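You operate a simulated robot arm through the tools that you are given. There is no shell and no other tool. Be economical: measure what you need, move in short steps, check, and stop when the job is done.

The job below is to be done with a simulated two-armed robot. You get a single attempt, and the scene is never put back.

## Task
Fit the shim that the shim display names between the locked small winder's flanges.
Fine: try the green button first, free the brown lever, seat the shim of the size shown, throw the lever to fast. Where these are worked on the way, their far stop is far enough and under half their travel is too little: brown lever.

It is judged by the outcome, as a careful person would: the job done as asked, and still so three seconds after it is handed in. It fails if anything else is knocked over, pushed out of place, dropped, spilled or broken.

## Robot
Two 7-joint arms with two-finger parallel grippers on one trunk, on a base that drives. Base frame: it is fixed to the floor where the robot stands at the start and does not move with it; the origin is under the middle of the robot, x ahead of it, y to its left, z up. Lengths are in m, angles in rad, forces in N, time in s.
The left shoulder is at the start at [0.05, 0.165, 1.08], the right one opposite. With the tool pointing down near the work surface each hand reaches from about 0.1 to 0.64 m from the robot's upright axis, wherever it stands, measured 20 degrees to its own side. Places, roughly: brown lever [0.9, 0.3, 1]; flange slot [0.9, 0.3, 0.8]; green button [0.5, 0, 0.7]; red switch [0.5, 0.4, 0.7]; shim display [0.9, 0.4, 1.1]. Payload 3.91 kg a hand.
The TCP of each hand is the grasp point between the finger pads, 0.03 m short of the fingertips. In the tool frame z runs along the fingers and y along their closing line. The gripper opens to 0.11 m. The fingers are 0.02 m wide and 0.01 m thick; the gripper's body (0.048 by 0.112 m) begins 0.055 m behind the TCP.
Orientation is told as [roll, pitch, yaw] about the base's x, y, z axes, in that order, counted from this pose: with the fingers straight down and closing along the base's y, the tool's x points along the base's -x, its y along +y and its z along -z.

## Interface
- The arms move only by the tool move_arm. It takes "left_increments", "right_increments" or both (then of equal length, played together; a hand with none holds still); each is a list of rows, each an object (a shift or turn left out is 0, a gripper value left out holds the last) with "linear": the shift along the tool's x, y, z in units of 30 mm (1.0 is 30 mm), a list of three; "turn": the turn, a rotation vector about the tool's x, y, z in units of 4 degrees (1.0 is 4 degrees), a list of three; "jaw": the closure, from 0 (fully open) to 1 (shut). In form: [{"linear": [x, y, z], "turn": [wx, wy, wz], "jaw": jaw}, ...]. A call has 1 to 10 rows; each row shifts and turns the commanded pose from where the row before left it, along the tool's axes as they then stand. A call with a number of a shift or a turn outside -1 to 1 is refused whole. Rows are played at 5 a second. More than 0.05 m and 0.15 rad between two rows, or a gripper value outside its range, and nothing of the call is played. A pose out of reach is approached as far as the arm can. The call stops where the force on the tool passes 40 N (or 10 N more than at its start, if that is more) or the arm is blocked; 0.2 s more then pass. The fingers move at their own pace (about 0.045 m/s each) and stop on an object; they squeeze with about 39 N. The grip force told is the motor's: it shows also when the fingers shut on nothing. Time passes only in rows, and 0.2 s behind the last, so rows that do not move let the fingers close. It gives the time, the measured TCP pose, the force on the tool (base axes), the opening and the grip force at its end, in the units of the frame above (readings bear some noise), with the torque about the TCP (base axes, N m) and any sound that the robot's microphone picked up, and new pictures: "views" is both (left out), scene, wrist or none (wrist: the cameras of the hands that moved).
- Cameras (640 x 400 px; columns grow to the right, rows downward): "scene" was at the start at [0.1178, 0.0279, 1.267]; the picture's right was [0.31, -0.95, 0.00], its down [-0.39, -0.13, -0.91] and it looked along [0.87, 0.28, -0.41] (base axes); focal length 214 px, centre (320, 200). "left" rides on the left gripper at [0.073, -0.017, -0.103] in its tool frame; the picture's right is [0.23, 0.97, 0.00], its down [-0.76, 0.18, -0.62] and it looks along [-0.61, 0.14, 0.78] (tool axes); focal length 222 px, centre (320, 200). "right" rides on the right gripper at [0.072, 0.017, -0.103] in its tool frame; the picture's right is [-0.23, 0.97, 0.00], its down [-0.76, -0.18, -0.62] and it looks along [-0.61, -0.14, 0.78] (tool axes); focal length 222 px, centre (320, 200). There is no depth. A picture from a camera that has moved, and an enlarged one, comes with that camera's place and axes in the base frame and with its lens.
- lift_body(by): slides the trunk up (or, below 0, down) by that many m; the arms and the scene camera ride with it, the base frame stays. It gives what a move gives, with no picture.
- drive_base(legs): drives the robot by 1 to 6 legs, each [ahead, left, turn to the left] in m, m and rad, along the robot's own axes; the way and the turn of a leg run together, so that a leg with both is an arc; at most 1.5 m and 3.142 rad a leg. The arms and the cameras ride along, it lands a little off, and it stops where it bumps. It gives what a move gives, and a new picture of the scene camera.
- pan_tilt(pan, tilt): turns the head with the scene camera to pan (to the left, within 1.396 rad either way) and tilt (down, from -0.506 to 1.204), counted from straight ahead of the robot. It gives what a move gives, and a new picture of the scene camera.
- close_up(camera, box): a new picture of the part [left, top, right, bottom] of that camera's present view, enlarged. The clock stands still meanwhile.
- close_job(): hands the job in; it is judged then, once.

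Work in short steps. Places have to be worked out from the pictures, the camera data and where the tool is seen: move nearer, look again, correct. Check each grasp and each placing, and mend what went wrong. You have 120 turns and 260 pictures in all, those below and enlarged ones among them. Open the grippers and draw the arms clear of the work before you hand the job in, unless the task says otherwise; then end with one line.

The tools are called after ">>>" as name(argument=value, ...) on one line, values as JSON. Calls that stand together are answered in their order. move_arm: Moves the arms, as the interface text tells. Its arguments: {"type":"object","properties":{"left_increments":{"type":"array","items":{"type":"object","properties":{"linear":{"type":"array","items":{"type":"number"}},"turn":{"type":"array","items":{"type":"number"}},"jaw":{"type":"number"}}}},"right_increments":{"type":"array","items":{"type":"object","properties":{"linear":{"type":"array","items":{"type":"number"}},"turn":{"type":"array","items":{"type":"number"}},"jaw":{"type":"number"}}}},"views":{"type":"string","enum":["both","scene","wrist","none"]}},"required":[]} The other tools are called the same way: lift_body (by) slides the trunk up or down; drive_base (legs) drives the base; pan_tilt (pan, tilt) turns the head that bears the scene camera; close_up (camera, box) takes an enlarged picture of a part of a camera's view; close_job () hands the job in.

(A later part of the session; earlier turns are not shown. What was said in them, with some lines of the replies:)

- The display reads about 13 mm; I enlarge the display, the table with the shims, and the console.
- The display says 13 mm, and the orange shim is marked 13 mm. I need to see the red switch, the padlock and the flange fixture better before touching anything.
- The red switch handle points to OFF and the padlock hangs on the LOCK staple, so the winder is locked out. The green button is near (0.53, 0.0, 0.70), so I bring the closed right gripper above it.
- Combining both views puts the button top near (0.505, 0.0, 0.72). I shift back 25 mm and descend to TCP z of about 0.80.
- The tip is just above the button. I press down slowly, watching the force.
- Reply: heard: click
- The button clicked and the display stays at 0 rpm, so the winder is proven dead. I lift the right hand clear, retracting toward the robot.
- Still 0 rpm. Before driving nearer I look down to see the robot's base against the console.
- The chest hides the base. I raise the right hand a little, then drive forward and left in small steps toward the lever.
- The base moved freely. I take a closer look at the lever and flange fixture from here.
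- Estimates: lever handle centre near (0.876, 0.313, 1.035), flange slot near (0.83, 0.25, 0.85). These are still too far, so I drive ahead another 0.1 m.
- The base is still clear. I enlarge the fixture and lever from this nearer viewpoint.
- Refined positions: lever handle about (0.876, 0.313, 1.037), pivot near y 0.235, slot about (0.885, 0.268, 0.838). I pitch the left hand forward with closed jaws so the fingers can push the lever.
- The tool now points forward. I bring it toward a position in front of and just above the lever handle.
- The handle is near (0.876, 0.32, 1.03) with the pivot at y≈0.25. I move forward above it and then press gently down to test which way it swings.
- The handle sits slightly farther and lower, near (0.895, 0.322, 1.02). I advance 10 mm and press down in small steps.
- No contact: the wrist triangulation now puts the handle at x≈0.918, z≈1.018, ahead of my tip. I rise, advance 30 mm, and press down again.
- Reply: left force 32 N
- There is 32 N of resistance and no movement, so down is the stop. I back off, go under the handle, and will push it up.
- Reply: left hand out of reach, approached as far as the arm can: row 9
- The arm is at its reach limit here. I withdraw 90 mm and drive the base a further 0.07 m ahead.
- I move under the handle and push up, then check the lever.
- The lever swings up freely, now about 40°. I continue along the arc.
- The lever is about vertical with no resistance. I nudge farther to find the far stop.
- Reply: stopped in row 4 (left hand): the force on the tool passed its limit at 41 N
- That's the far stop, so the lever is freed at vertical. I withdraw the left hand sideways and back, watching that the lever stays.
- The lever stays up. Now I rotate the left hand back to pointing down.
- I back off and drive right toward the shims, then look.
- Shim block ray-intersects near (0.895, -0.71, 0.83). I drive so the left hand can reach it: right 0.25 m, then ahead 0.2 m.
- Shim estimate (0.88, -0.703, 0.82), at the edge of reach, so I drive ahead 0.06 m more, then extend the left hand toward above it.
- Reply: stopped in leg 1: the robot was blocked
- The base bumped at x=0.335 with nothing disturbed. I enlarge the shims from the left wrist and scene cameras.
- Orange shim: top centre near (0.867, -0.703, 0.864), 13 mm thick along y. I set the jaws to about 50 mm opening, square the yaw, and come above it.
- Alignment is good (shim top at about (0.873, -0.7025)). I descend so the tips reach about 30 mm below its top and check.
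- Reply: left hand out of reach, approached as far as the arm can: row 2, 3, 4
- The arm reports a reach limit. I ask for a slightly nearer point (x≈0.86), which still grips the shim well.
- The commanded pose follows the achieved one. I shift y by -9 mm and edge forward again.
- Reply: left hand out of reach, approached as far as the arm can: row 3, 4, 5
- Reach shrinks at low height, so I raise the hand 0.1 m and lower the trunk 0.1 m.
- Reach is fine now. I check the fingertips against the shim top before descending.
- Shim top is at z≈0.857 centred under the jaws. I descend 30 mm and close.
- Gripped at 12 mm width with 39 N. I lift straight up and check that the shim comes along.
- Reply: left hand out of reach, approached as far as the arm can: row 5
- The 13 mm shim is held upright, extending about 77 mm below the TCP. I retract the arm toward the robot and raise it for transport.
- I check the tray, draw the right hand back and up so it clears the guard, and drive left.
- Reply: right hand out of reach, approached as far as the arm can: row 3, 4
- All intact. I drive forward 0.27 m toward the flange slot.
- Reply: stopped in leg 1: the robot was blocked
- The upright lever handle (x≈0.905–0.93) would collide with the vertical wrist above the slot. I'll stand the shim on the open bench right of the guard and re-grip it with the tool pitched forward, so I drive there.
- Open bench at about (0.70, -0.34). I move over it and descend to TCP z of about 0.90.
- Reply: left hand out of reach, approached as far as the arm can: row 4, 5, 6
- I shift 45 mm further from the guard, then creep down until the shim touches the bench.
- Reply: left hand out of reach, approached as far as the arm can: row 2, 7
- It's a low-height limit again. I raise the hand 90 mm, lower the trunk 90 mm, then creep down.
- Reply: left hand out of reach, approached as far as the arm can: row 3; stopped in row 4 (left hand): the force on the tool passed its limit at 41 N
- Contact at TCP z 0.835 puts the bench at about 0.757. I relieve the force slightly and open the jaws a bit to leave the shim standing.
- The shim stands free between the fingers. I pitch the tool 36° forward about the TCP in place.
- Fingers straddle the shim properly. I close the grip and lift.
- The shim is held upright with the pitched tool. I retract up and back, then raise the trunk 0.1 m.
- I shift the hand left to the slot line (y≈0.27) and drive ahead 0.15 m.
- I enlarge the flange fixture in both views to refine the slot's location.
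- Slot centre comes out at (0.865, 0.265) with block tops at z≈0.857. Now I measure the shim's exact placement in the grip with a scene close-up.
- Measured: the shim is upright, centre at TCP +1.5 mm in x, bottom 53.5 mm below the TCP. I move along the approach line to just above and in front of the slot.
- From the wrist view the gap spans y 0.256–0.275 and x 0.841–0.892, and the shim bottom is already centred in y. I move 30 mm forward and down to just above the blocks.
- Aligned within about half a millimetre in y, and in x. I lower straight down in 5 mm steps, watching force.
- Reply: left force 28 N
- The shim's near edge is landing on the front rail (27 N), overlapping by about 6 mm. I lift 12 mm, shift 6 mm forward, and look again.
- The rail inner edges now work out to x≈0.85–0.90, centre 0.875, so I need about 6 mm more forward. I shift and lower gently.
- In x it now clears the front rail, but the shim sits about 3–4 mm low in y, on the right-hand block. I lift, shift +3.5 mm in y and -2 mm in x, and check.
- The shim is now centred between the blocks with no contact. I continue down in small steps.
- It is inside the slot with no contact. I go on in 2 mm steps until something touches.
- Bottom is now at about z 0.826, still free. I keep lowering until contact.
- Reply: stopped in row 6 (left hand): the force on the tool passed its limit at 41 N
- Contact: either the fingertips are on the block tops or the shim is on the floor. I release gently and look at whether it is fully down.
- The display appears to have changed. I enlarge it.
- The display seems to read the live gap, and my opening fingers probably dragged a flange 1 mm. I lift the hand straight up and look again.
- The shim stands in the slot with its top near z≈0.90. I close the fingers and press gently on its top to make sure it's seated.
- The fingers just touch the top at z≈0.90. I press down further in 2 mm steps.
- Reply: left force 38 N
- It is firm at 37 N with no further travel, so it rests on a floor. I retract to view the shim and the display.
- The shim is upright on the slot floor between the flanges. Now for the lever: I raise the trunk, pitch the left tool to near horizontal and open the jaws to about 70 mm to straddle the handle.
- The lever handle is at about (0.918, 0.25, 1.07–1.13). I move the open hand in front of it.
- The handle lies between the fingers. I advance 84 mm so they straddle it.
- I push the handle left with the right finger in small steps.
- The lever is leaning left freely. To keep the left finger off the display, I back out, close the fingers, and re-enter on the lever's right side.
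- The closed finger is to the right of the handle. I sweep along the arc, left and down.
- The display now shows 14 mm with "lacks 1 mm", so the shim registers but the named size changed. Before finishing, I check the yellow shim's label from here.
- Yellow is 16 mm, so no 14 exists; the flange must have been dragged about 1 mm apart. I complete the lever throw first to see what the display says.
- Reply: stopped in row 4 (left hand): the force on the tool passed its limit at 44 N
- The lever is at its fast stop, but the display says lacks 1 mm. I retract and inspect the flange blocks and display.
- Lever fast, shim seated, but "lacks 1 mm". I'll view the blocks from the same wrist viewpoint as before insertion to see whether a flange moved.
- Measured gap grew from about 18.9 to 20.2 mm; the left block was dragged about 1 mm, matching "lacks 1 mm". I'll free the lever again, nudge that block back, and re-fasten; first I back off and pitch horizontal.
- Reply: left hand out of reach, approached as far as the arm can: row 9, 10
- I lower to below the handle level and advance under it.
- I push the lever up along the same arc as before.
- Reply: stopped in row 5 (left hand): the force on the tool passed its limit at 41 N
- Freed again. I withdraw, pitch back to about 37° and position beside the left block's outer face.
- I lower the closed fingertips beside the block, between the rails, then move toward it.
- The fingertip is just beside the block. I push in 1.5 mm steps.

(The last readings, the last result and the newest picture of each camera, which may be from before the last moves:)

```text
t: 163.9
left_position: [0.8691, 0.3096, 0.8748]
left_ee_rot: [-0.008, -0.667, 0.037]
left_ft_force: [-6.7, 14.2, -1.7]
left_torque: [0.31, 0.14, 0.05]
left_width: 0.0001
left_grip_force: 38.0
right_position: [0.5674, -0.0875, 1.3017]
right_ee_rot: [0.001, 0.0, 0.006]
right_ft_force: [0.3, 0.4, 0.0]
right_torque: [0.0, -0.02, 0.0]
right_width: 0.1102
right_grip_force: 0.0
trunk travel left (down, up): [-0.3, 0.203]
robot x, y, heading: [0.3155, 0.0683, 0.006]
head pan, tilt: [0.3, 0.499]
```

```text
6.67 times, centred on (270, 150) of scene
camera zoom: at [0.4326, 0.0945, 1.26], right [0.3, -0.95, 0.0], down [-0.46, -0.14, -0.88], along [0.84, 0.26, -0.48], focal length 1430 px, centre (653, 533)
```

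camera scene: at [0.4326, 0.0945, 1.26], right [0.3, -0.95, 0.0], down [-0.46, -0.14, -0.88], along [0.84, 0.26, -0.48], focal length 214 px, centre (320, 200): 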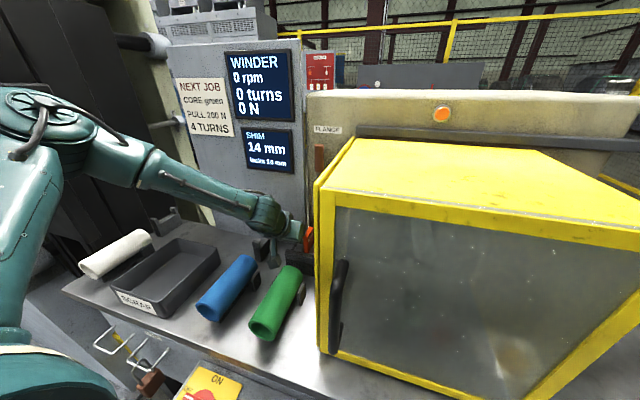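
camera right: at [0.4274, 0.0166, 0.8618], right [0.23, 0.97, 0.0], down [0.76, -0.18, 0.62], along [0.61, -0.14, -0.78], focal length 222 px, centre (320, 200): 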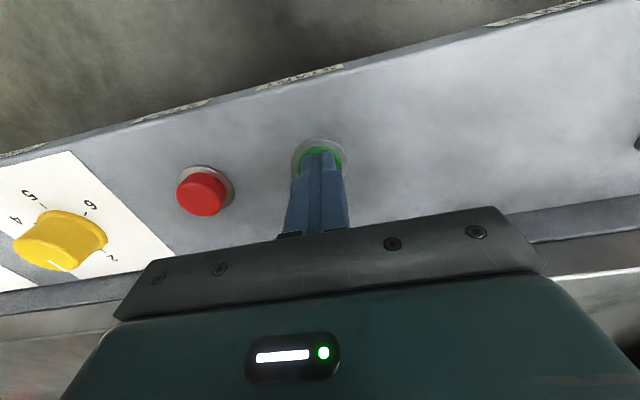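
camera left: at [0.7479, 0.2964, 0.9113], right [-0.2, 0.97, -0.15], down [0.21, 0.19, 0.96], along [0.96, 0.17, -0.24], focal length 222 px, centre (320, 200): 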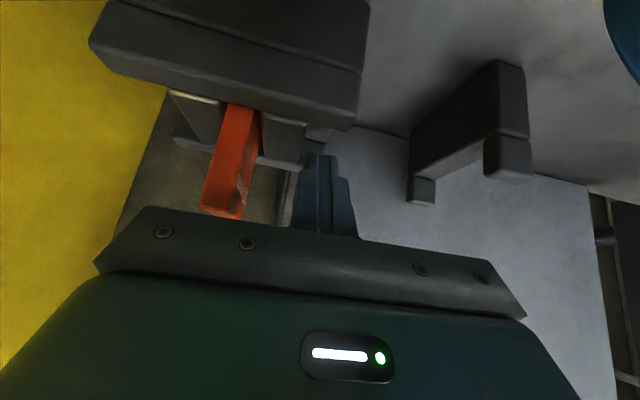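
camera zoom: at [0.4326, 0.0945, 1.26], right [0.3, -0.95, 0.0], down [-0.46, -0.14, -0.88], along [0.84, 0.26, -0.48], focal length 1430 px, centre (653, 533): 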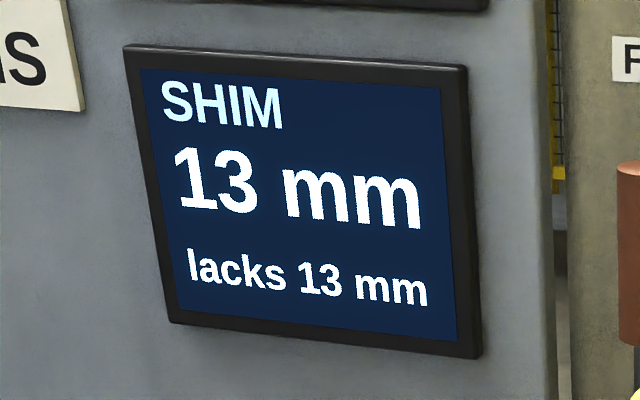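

Confirmed: the display is back to 13 mm. I back off and check that it stays.

>>> move_arm(left_increments=[{"linear": [0, -0.015, 0]}, {}, {"linear": [0, 0.4, 0]}, {"linear": [-0.3, 0.3, -0.39]}, {"linear": [-0.6, 0, -0.8]}], views="both")

>>> close_up(camera="scene", box=[225, 110, 335, 280])

>>> close_up(camera="left", box=[160, 20, 340, 180])

```text
t: 165.1
left_position: [0.8675, 0.3294, 0.9171]
left_ee_rot: [-0.015, -0.668, 0.035]
left_ft_force: [0.5, -0.9, -1.0]
left_torque: [0.03, 0.01, 0.0]
left_width: 0.0002
left_grip_force: 37.6
right_position: [0.5683, -0.088, 1.3006]
right_ee_rot: [0.004, 0.003, 0.002]
right_ft_force: [-0.7, 1.1, -0.3]
right_torque: [0.02, 0.03, 0.01]
right_width: 0.1099
right_grip_force: 0.1
trunk travel left (down, up): [-0.3, 0.203]
robot x, y, heading: [0.3191, 0.0658, 0.004]
head pan, tilt: [0.3, 0.499]
camera scene: at [0.4327, 0.0945, 1.26], right [0.3, -0.95, 0.0], down [-0.46, -0.14, -0.88], along [0.84, 0.26, -0.48], focal length 214 px, centre (320, 200)
camera left: at [0.7473, 0.309, 0.9533], right [-0.2, 0.97, -0.15], down [0.21, 0.19, 0.96], along [0.96, 0.16, -0.24], focal length 222 px, centre (320, 200)
```

scene: 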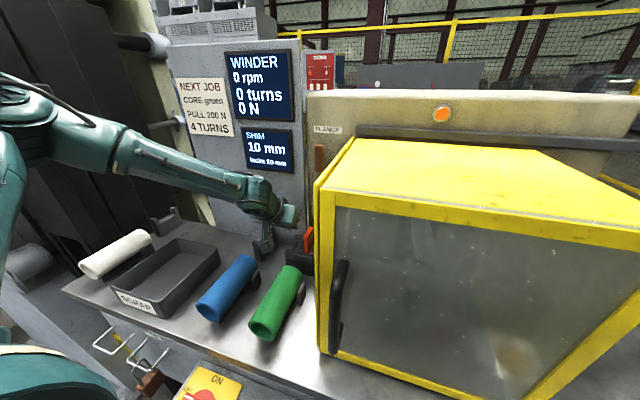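
left: 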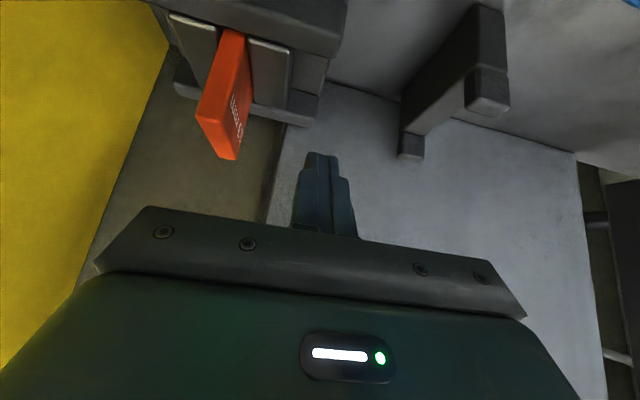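

```text
2.35 times, centred on (280, 195) of scene
camera zoom: at [0.4327, 0.0945, 1.26], right [0.3, -0.95, 0.0], down [-0.46, -0.14, -0.88], along [0.84, 0.26, -0.48], focal length 505 px, centre (414, 212)
```

zoom: 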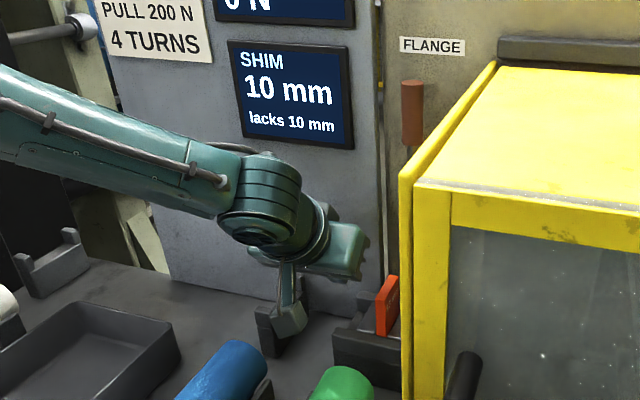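

```text
2.50 times, centred on (250, 100) of left
camera zoom: at [0.7473, 0.309, 0.9533], right [-0.2, 0.97, -0.15], down [0.21, 0.19, 0.96], along [0.96, 0.16, -0.24], focal length 555 px, centre (495, 450)
```

zoom: 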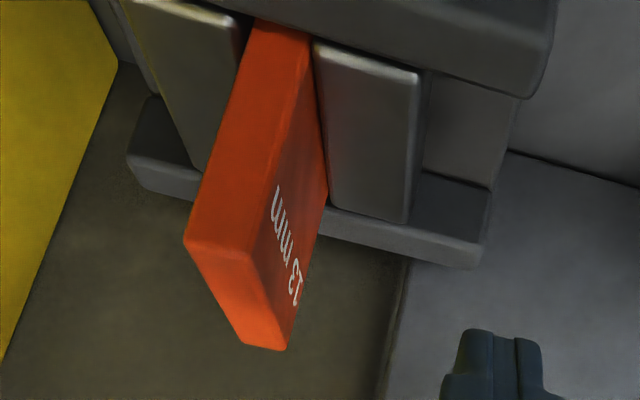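

Overshot: the display (which lags) now reads 10 mm, so the block moved about 3 mm too far in. I'll grip the shim and use it to push the left block back outward in controlled steps; first I position above the shim with open jaws.

>>> move_arm(left_increments=[{"linear": [-0.68, 0, -0.864], "turn": [0.22, 0, 0.28], "jaw": 0.6}, {"linear": [0, -0.7, 0]}, {"linear": [0, -0.7, 0]}, {"linear": [0, -0.65, 0]}], views="both")

>>> close_up(camera="left", box=[230, 40, 410, 200])

```text
t: 166.1
left_position: [0.8677, 0.2689, 0.9532]
left_ee_rot: [-0.013, -0.67, 0.011]
left_ft_force: [-0.4, -0.1, 0.3]
left_torque: [-0.02, -0.04, 0.01]
left_width: 0.044
left_grip_force: 0.0
right_position: [0.5683, -0.0876, 1.3013]
right_ee_rot: [0.002, 0.002, 0.004]
right_ft_force: [-0.1, 1.3, -0.3]
right_torque: [0.01, 0.02, 0.0]
right_width: 0.1098
right_grip_force: 0.0
trunk travel left (down, up): [-0.3, 0.203]
robot x, y, heading: [0.3144, 0.0658, 0.004]
head pan, tilt: [0.3, 0.499]
camera scene: at [0.4328, 0.0945, 1.26], right [0.3, -0.95, 0.0], down [-0.46, -0.14, -0.88], along [0.84, 0.26, -0.48], focal length 214 px, centre (320, 200)
camera left: at [0.748, 0.2511, 0.989], right [-0.18, 0.97, -0.15], down [0.21, 0.19, 0.96], along [0.96, 0.14, -0.24], focal length 222 px, centre (320, 200)
```

scene: 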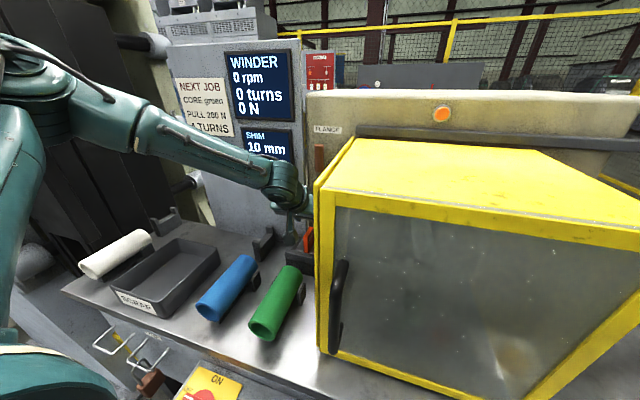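
left: 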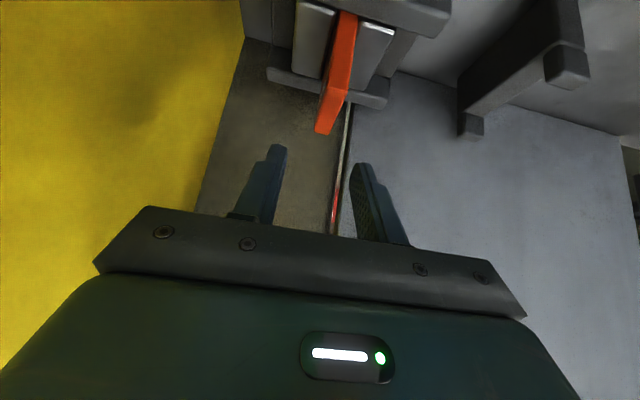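

```text
2.50 times, centred on (320, 120) of left
camera zoom: at [0.748, 0.2511, 0.989], right [-0.18, 0.97, -0.15], down [0.21, 0.19, 0.96], along [0.96, 0.14, -0.24], focal length 555 px, centre (320, 400)
```

zoom: 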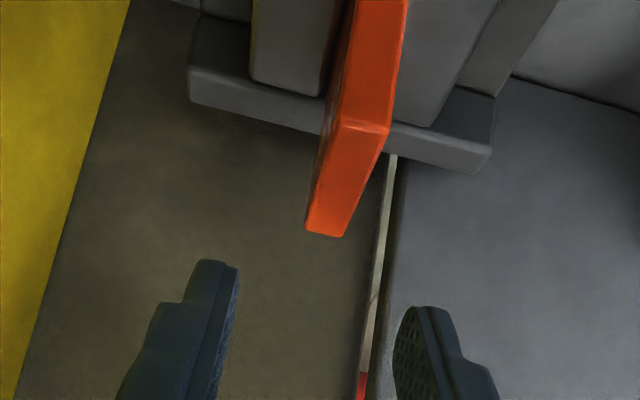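

Shim centre is at y≈0.265. I align, descend to TCP z≈0.893 and grip its top.

>>> move_arm(left_increments=[{"linear": [0.55, -0.06, 0.84]}, {"linear": [0.55, -0.06, 0.84]}, {"jaw": 1}, {}, {}], views="wrist")

>>> close_up(camera="left", box=[230, 70, 410, 230])

>>> close_up(camera="scene", box=[225, 110, 335, 280])

```text
t: 167.3
left_position: [0.8728, 0.2646, 0.8928]
left_ee_rot: [-0.012, -0.666, 0.011]
left_ft_force: [0.8, 5.9, -0.9]
left_torque: [0.29, -0.08, -0.04]
left_width: 0.0127
left_grip_force: 39.3
right_position: [0.5681, -0.0872, 1.3009]
right_ee_rot: [0.001, 0.003, 0.005]
right_ft_force: [-0.7, -1.0, 0.4]
right_torque: [0.02, -0.01, 0.01]
right_width: 0.1102
right_grip_force: 0.0
trunk travel left (down, up): [-0.3, 0.203]
robot x, y, heading: [0.3138, 0.0684, 0.002]
head pan, tilt: [0.3, 0.499]
camera left: at [0.7521, 0.2474, 0.929], right [-0.18, 0.97, -0.15], down [0.21, 0.19, 0.96], along [0.96, 0.14, -0.24], focal length 222 px, centre (320, 200)
```

left: 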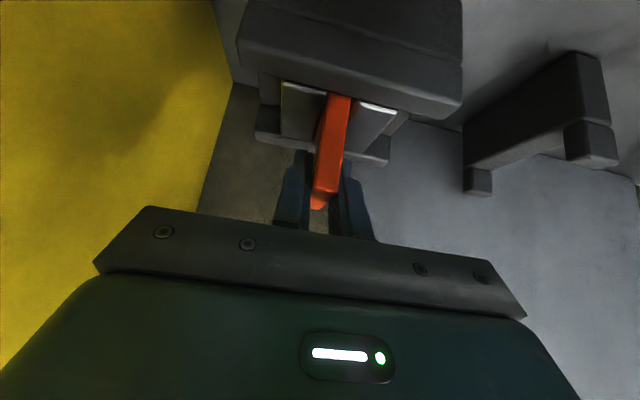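

```text
2.50 times, centred on (320, 150) of left
camera zoom: at [0.7521, 0.2474, 0.929], right [-0.18, 0.97, -0.15], down [0.21, 0.19, 0.96], along [0.96, 0.14, -0.24], focal length 555 px, centre (320, 325)
```

zoom: 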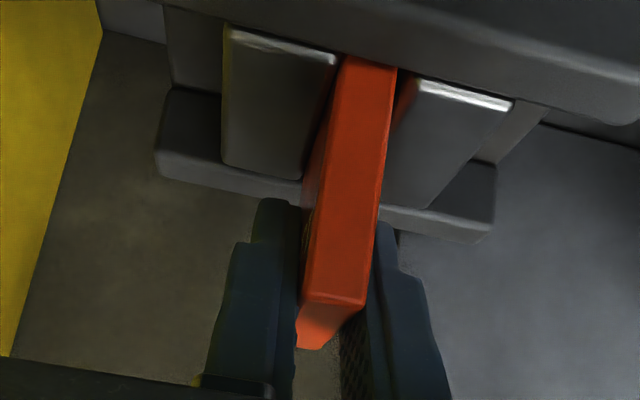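

```text
2.35 times, centred on (280, 195) of scene
camera zoom: at [0.4329, 0.0945, 1.26], right [0.3, -0.95, 0.0], down [-0.46, -0.14, -0.88], along [0.84, 0.26, -0.48], focal length 505 px, centre (414, 212)
```

zoom: 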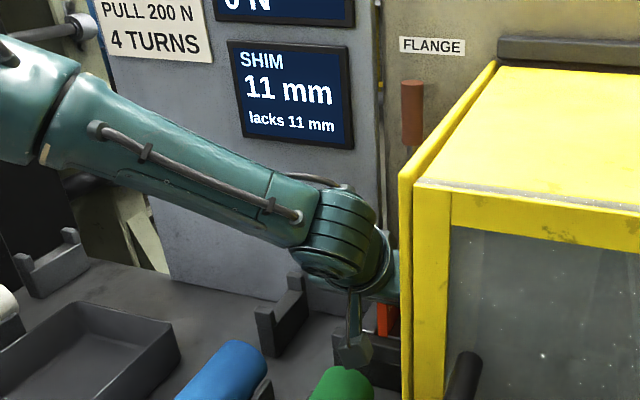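

Gripped, and the display reads 11 mm. I move the shim +y in small steps to push the left block outward, watching force.

>>> move_arm(left_increments=[{"linear": [0, 0.05, 0]}, {"linear": [0, 0.05, 0]}, {"linear": [0, 0.033, 0]}, {}, {}, {}, {}], views="none")

>>> close_up(camera="scene", box=[240, 120, 300, 180])

```text
t: 168.9
left_position: [0.8719, 0.2678, 0.8932]
left_ee_rot: [-0.013, -0.668, 0.01]
left_ft_force: [0.5, -2.2, -0.5]
left_torque: [-0.07, 0.0, -0.04]
left_width: 0.0122
left_grip_force: 39.1
right_position: [0.5679, -0.0881, 1.3001]
right_ee_rot: [0.002, 0.003, 0.003]
right_ft_force: [-0.5, -0.3, -0.2]
right_torque: [0.04, -0.03, -0.03]
right_width: 0.1099
right_grip_force: 0.1
trunk travel left (down, up): [-0.3, 0.203]
robot x, y, heading: [0.3136, 0.0696, 0.002]
head pan, tilt: [0.3, 0.499]
```

```text
6.67 times, centred on (270, 150) of scene
camera zoom: at [0.4329, 0.0945, 1.26], right [0.3, -0.95, 0.0], down [-0.46, -0.14, -0.88], along [0.84, 0.26, -0.48], focal length 1430 px, centre (653, 533)
```

zoom: 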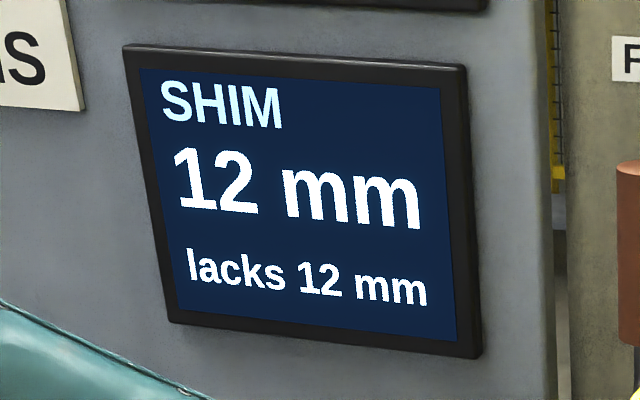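

12 mm and in contact with the left block. I move another 1 mm.

>>> move_arm(left_increments=[{"linear": [0, 0.035, 0]}, {}, {}, {}, {}], views="none")

>>> close_up(camera="scene", box=[240, 120, 300, 180])

```text
t: 170.1
left_position: [0.8727, 0.2682, 0.8938]
left_ee_rot: [-0.012, -0.664, 0.012]
left_ft_force: [-0.1, -0.9, -0.3]
left_torque: [-0.03, -0.04, -0.04]
left_width: 0.0123
left_grip_force: 39.1
right_position: [0.57, -0.088, 1.3012]
right_ee_rot: [0.001, 0.004, 0.003]
right_ft_force: [0.3, -0.8, 0.3]
right_torque: [0.03, -0.01, 0.0]
right_width: 0.11
right_grip_force: 0.0
trunk travel left (down, up): [-0.3, 0.203]
robot x, y, heading: [0.317, 0.0687, 0.003]
head pan, tilt: [0.3, 0.499]
```

```text
6.67 times, centred on (270, 150) of scene
camera zoom: at [0.433, 0.0945, 1.26], right [0.3, -0.95, 0.0], down [-0.46, -0.14, -0.88], along [0.84, 0.26, -0.48], focal length 1430 px, centre (653, 533)
```

zoom: 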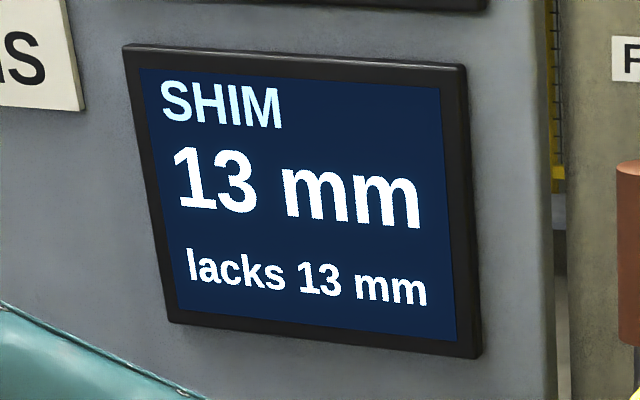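

Back to 13 mm. I release the shim with the fingertips clear of the blocks and lift away.

>>> move_arm(left_increments=[{"jaw": 0.85}, {}, {"jaw": 0.7}, {}, {"linear": [-0.4, 0, -0.52]}, {"linear": [-0.6, 0, -0.8]}, {"linear": [0, 0, -1]}, {"linear": [0, 0.5, -1]}, {"linear": [0, 0.6, -1]}, {"linear": [0, 0.6, -1]}], views="both")

>>> close_up(camera="scene", box=[225, 110, 335, 280])

>>> close_up(camera="left", box=[200, 0, 380, 130])

```text
t: 172.3
left_position: [0.7955, 0.3195, 1.036]
left_ee_rot: [-0.015, -0.667, 0.009]
left_ft_force: [0.2, -1.0, 0.3]
left_torque: [0.02, -0.02, 0.0]
left_width: 0.0333
left_grip_force: 0.0
right_position: [0.5686, -0.0869, 1.3022]
right_ee_rot: [0.003, 0.006, 0.004]
right_ft_force: [-1.4, 0.7, -0.7]
right_torque: [-0.03, -0.03, 0.0]
right_width: 0.1101
right_grip_force: 0.0
trunk travel left (down, up): [-0.3, 0.203]
robot x, y, heading: [0.3171, 0.0668, 0.001]
head pan, tilt: [0.3, 0.499]
camera scene: at [0.433, 0.0945, 1.26], right [0.3, -0.95, 0.0], down [-0.46, -0.14, -0.88], along [0.84, 0.26, -0.48], focal length 214 px, centre (320, 200)
camera left: at [0.6748, 0.3031, 1.0729], right [-0.18, 0.97, -0.15], down [0.21, 0.19, 0.96], along [0.96, 0.14, -0.24], focal length 222 px, centre (320, 200)
```

scene: 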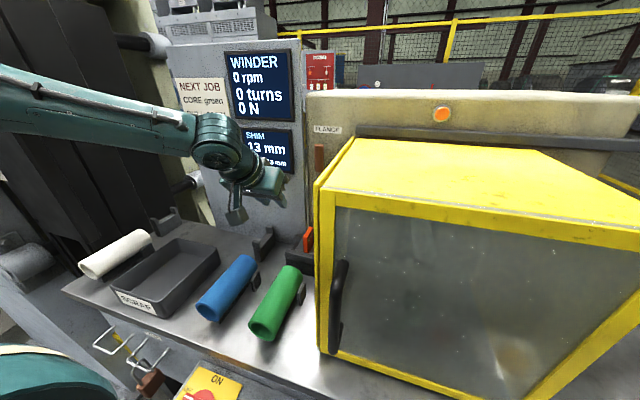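
left: 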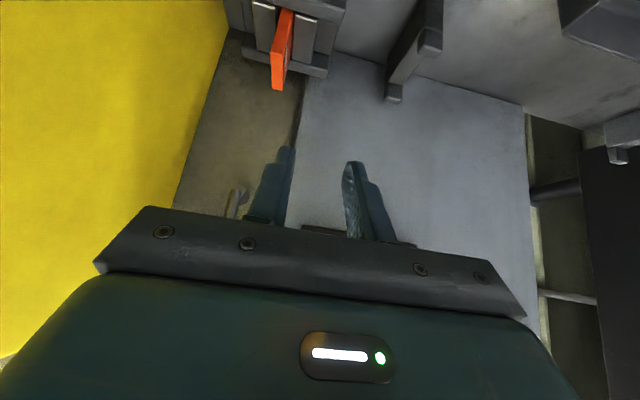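

```text
2.35 times, centred on (280, 195) of scene
camera zoom: at [0.433, 0.0945, 1.26], right [0.3, -0.95, 0.0], down [-0.46, -0.14, -0.88], along [0.84, 0.26, -0.48], focal length 505 px, centre (414, 212)
```

zoom: 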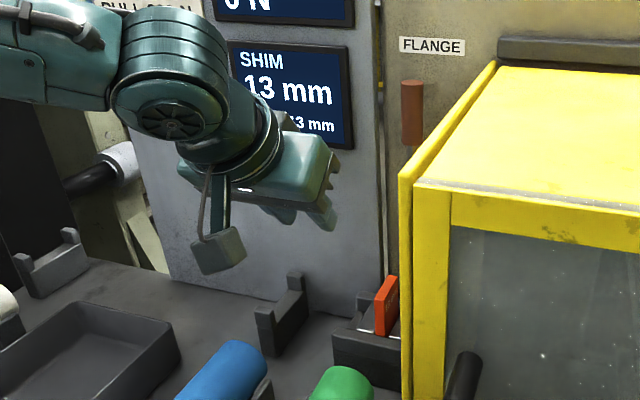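

```text
3.08 times, centred on (290, 65) of left
camera zoom: at [0.6748, 0.3031, 1.0729], right [-0.18, 0.97, -0.15], down [0.21, 0.19, 0.96], along [0.96, 0.14, -0.24], focal length 684 px, centre (412, 615)
```

zoom: 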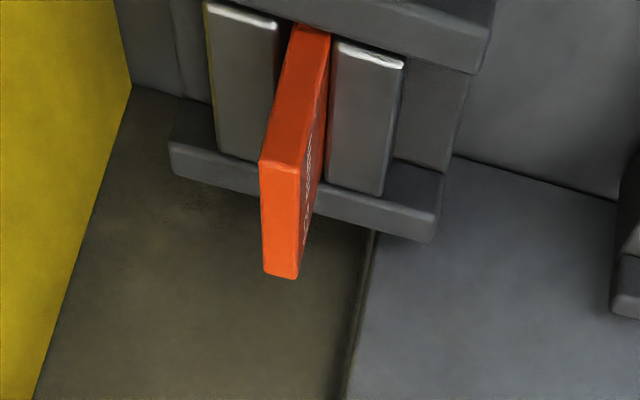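

The gap reads 13 mm with the shim in place. Now I re-pitch for the lever with jaws open 70 mm, as before.

>>> move_arm(left_increments=[{"linear": [-0.3, 0.3, -1], "jaw": 0.364}, {"linear": [-0.3, 0.3, -1]}, {"linear": [-0.3, 0.3, -1]}, {"linear": [-0.3, 0.3, -1]}, {"linear": [-0.3, 0, -1]}, {"linear": [-0.3, 0, -1]}], views="none")

>>> move_arm(left_increments=[{"turn": [0, -1, 0]}, {"turn": [0, -1, 0]}, {"turn": [0, -1, 0]}, {"turn": [0, -1, 0]}, {"turn": [0, -1, 0]}, {"turn": [0, -1, 0]}, {"turn": [0, -1, 0]}, {"turn": [0, -1, 0]}, {"turn": [0, -1, 0]}, {"turn": [0, -1, 0]}], views="none")

```text
t: 173.7
left_position: [0.7247, 0.3577, 1.2123]
left_ee_rot: [-0.013, -0.666, 0.011]
left_ft_force: [-0.2, -0.4, -0.2]
left_torque: [0.05, -0.02, 0.05]
left_width: 0.0699
left_grip_force: 0.0
right_position: [0.5686, -0.087, 1.3011]
right_ee_rot: [0.003, 0.004, 0.004]
right_ft_force: [0.3, 0.0, -0.5]
right_torque: [0.03, -0.01, 0.0]
right_width: 0.1097
right_grip_force: 0.1
trunk travel left (down, up): [-0.3, 0.203]
robot x, y, heading: [0.313, 0.066, 0.003]
head pan, tilt: [0.3, 0.499]
```

```text
t: 175.9
left_position: [0.7288, 0.359, 1.2113]
left_ee_rot: [-0.052, -1.366, 0.051]
left_ft_force: [0.0, 0.5, -0.5]
left_torque: [0.05, 0.02, 0.01]
left_width: 0.0699
left_grip_force: 0.0
right_position: [0.5679, -0.0879, 1.3014]
right_ee_rot: [0.002, 0.003, 0.004]
right_ft_force: [0.1, 0.1, 0.8]
right_torque: [0.0, -0.02, 0.01]
right_width: 0.1101
right_grip_force: 0.0
trunk travel left (down, up): [-0.3, 0.203]
robot x, y, heading: [0.3149, 0.069, 0.001]
head pan, tilt: [0.3, 0.499]
```

>>> move_arm(left_increments=[{"linear": [0.708, -0.775, 0.776]}, {"linear": [0.708, -0.775, 0.776]}, {"linear": [0.708, -0.775, 0.776]}, {"linear": [0.708, -0.775, 0.776]}, {"linear": [-0.19, 0, 0.91]}, {"linear": [-0.19, 0, 0.91]}, {"linear": [-0.19, 0, 0.91]}], views="wrist")

```text
t: 177.5
left_position: [0.8855, 0.2627, 1.1096]
left_ee_rot: [-0.05, -1.367, 0.049]
left_ft_force: [0.5, 0.0, -0.1]
left_torque: [-0.01, -0.01, -0.01]
left_width: 0.0699
left_grip_force: 0.1
right_position: [0.5683, -0.0869, 1.3017]
right_ee_rot: [0.002, 0.002, 0.003]
right_ft_force: [-0.1, -0.1, 0.1]
right_torque: [0.03, 0.02, -0.01]
right_width: 0.1101
right_grip_force: 0.2
trunk travel left (down, up): [-0.3, 0.203]
robot x, y, heading: [0.3149, 0.0649, 0.003]
head pan, tilt: [0.3, 0.499]
camera left: at [0.7704, 0.245, 1.0587], right [-0.05, 0.97, -0.23], down [-0.46, 0.19, 0.87], along [0.89, 0.15, 0.43], focal length 222 px, centre (320, 200)
```

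left: 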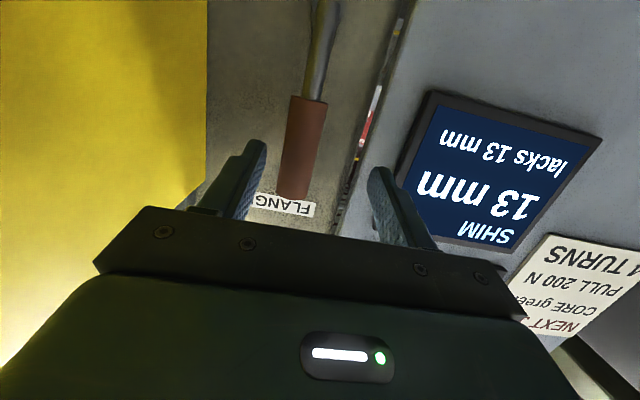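

The fingers straddle the handle and the display reads 13 mm. I push the lever left, then back out, close, and re-enter on its right side as before.

>>> move_arm(left_increments=[{"linear": [0, 0.42, 0]}, {"linear": [0, 0.42, 0]}, {"linear": [0, 0.42, 0]}, {"linear": [0, 0.42, 0]}, {"linear": [0, -0.15, 0]}], views="wrist")

>>> move_arm(left_increments=[{"linear": [0.19, 0, -0.91]}, {"linear": [0.19, 0, -0.91], "jaw": 1}, {"linear": [0, -0.8, 0]}, {"linear": [0, -0.75, 0]}, {}, {"linear": [-0.19, 0, 0.91]}, {"linear": [-0.19, 0, 0.91]}], views="wrist")

```text
t: 178.7
left_position: [0.885, 0.3114, 1.1108]
left_ee_rot: [-0.051, -1.366, 0.054]
left_ft_force: [0.3, 0.3, 0.3]
left_torque: [-0.01, -0.01, 0.01]
left_width: 0.0698
left_grip_force: 0.0
right_position: [0.568, -0.0867, 1.3012]
right_ee_rot: [0.001, 0.003, 0.005]
right_ft_force: [0.0, 0.2, 0.6]
right_torque: [-0.01, 0.01, 0.0]
right_width: 0.1102
right_grip_force: 0.1
trunk travel left (down, up): [-0.3, 0.203]
robot x, y, heading: [0.3111, 0.0682, 0.004]
head pan, tilt: [0.3, 0.499]
camera left: at [0.7694, 0.2927, 1.0613], right [-0.05, 0.97, -0.23], down [-0.46, 0.19, 0.87], along [0.89, 0.15, 0.43], focal length 222 px, centre (320, 200)
```

left: 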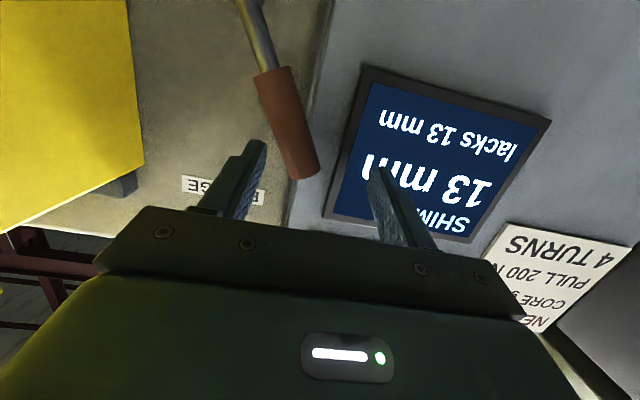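

```text
t: 180.3
left_position: [0.8868, 0.2646, 1.1116]
left_ee_rot: [-0.051, -1.366, 0.053]
left_ft_force: [-0.1, 0.8, 0.7]
left_torque: [0.0, -0.04, 0.02]
left_width: 0.0
left_grip_force: 36.9
right_position: [0.5697, -0.0893, 1.2996]
right_ee_rot: [0.001, 0.003, 0.003]
right_ft_force: [0.8, -0.4, -0.5]
right_torque: [0.01, 0.0, -0.02]
right_width: 0.1102
right_grip_force: 0.0
trunk travel left (down, up): [-0.3, 0.203]
robot x, y, heading: [0.3127, 0.0673, -0.0]
head pan, tilt: [0.3, 0.499]
camera left: at [0.7714, 0.2461, 1.0611], right [-0.05, 0.97, -0.23], down [-0.46, 0.19, 0.87], along [0.89, 0.15, 0.43], focal length 222 px, centre (320, 200)
```

left: 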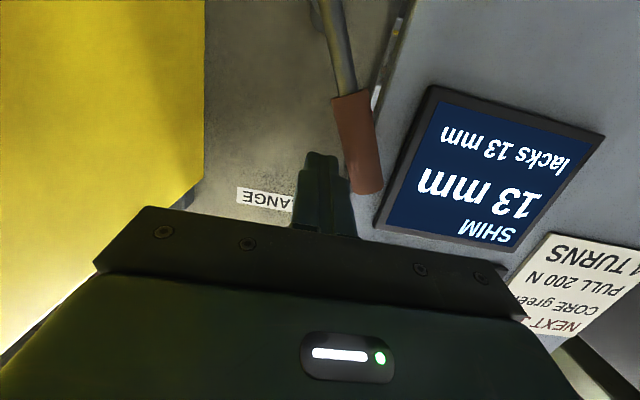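

I sweep the lever left and down along the arc to the fast stop.

>>> move_arm(left_increments=[{"linear": [0.24, 0.417, 0.05]}, {"linear": [0.24, 0.417, 0.05]}, {"linear": [0.24, 0.283, 0.05]}, {"linear": [0.24, 0.283, 0.05]}, {"linear": [0.24, 0.21, 0.05]}, {"linear": [0.24, 0.21, 0.05]}, {"linear": [0.32, 0.14, 0.067]}, {"linear": [0.2, 0, 0.042]}, {"linear": [0.15, 0, 0.03]}, {"linear": [0.1, 0, 0.02]}], views="wrist")

```text
t: 182.5
left_position: [0.8862, 0.3229, 1.0464]
left_ee_rot: [-0.052, -1.374, 0.054]
left_ft_force: [-16.3, 5.6, 16.0]
left_torque: [0.1, -0.16, 0.08]
left_width: 0.0
left_grip_force: 37.2
right_position: [0.568, -0.0874, 1.2999]
right_ee_rot: [0.003, 0.001, 0.003]
right_ft_force: [-0.6, 0.1, -0.1]
right_torque: [-0.01, -0.03, -0.01]
right_width: 0.1099
right_grip_force: 0.0
trunk travel left (down, up): [-0.3, 0.203]
robot x, y, heading: [0.3172, 0.0665, 0.005]
head pan, tilt: [0.3, 0.499]
camera left: at [0.7715, 0.3045, 0.9946], right [-0.05, 0.97, -0.23], down [-0.46, 0.18, 0.87], along [0.89, 0.15, 0.44], focal length 222 px, centre (320, 200)
```

left: 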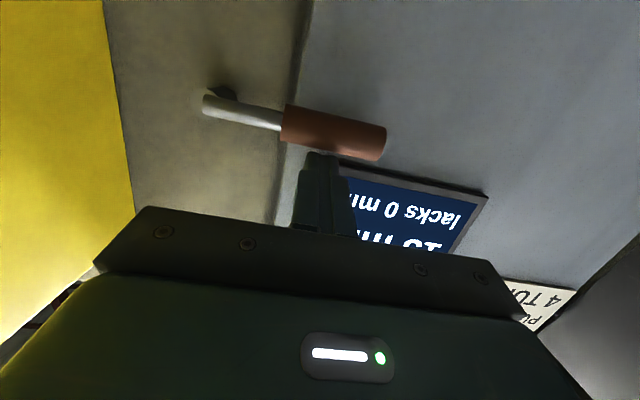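

"Lacks 0 mm", with the lever at its fast stop. I withdraw the arm, open the gripper and draw clear.

>>> move_arm(left_increments=[{"linear": [-0.4, 0, 0]}, {"linear": [0, 0, -1]}, {"linear": [-0.5, 0.3, -1]}, {"linear": [-0.8, 0.3, -1]}, {"linear": [-0.8, 0, -1]}, {"linear": [-0.8, 0, -1]}, {"linear": [-0.5, 0, -1], "jaw": 0}, {"linear": [0, 0, -1]}, {}], views="both")

>>> drive_base(legs=[[-0.15, 0, 0]])

>>> close_up(camera="scene", box=[220, 90, 360, 260])

```text
t: 184.5
left_position: [0.7066, 0.3397, 1.2018]
left_ee_rot: [-0.049, -1.364, 0.049]
left_ft_force: [-0.1, 0.5, 0.4]
left_torque: [0.03, 0.02, -0.01]
left_width: 0.0686
left_grip_force: 0.0
left hand out of reach, approached as far as the arm can: row 8
right_position: [0.5672, -0.0885, 1.3006]
right_ee_rot: [0.001, 0.003, 0.004]
right_ft_force: [0.1, -0.3, -0.8]
right_torque: [0.0, 0.0, -0.04]
right_width: 0.1102
right_grip_force: 0.0
trunk travel left (down, up): [-0.3, 0.203]
robot x, y, heading: [0.3143, 0.0677, 0.002]
head pan, tilt: [0.3, 0.499]
camera scene: at [0.4332, 0.0945, 1.26], right [0.3, -0.95, 0.0], down [-0.46, -0.14, -0.88], along [0.84, 0.26, -0.48], focal length 214 px, centre (320, 200)
camera left: at [0.5896, 0.3222, 1.1522], right [-0.05, 0.97, -0.23], down [-0.45, 0.19, 0.87], along [0.89, 0.15, 0.43], focal length 222 px, centre (320, 200)
```

scene: 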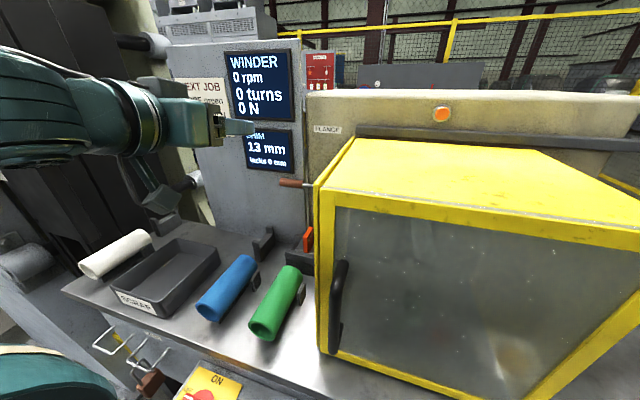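
left: 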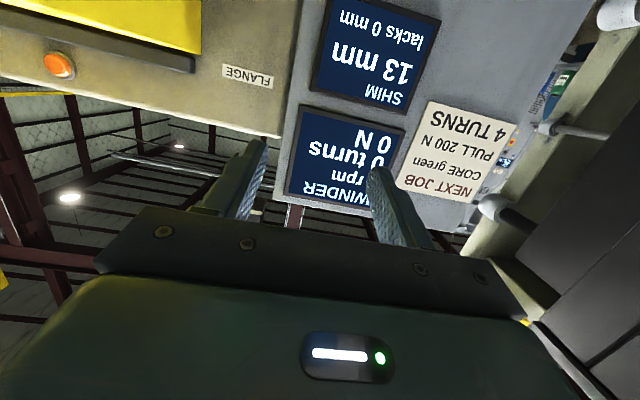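

```text
t: 185.9
left_position: [0.551, 0.3406, 1.2038]
left_ee_rot: [-0.053, -1.367, 0.051]
left_ft_force: [-0.7, 0.1, 0.0]
left_torque: [0.03, -0.01, 0.03]
left_width: 0.1099
left_grip_force: 0.1
right_position: [0.4142, -0.0877, 1.3021]
right_ee_rot: [0.002, -0.001, 0.005]
right_ft_force: [-0.8, -0.1, 0.3]
right_torque: [0.03, -0.05, -0.01]
right_width: 0.1099
right_grip_force: 0.0
trunk travel left (down, up): [-0.3, 0.203]
robot x, y, heading: [0.1619, 0.0665, 0.002]
head pan, tilt: [0.3, 0.499]
camera scene: at [0.2788, 0.0941, 1.2604], right [0.3, -0.95, 0.0], down [-0.46, -0.14, -0.88], along [0.84, 0.26, -0.48], focal length 214 px, centre (320, 200)
```

scene: 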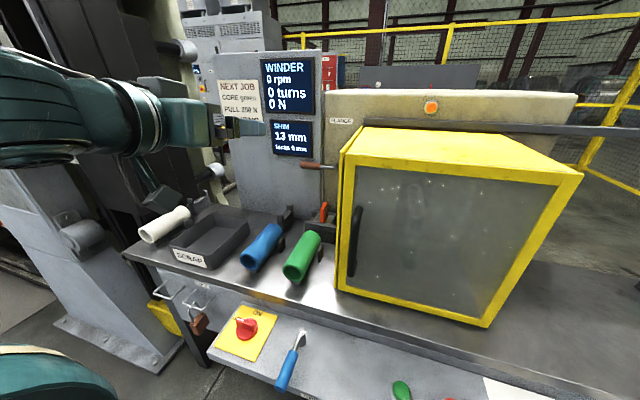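

```text
2.35 times, centred on (290, 175) of scene
camera zoom: at [0.2788, 0.0941, 1.2604], right [0.3, -0.95, 0.0], down [-0.46, -0.14, -0.88], along [0.84, 0.26, -0.48], focal length 505 px, centre (391, 259)
```

zoom: 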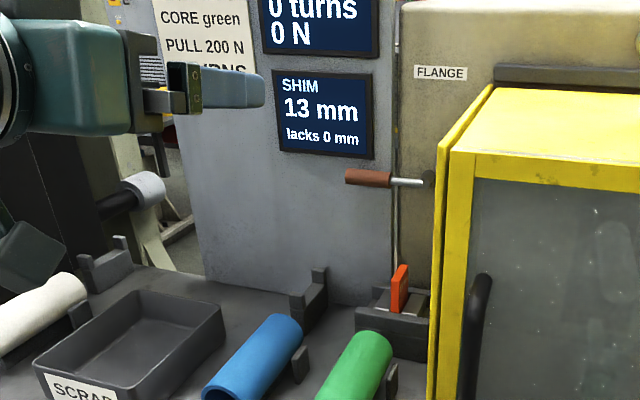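

The display reads 13 mm / lacks 0 mm. The lever is fast, the shim is seated, both grippers are open and clear, and everything else is in place, so I hand it in.

>>> close_job()

```text
The job is handed in.
```

The 13 mm shim is seated between the flanges, the brown lever is at its fast stop, and the display reads 13 mm, lacks 0 mm. I pressed the green button first and the winder stayed at 0 rpm. While fitting the shim I knocked the flange gap to 14 mm, so I freed the lever, reset the gap to 13 mm and threw the lever to fast again.
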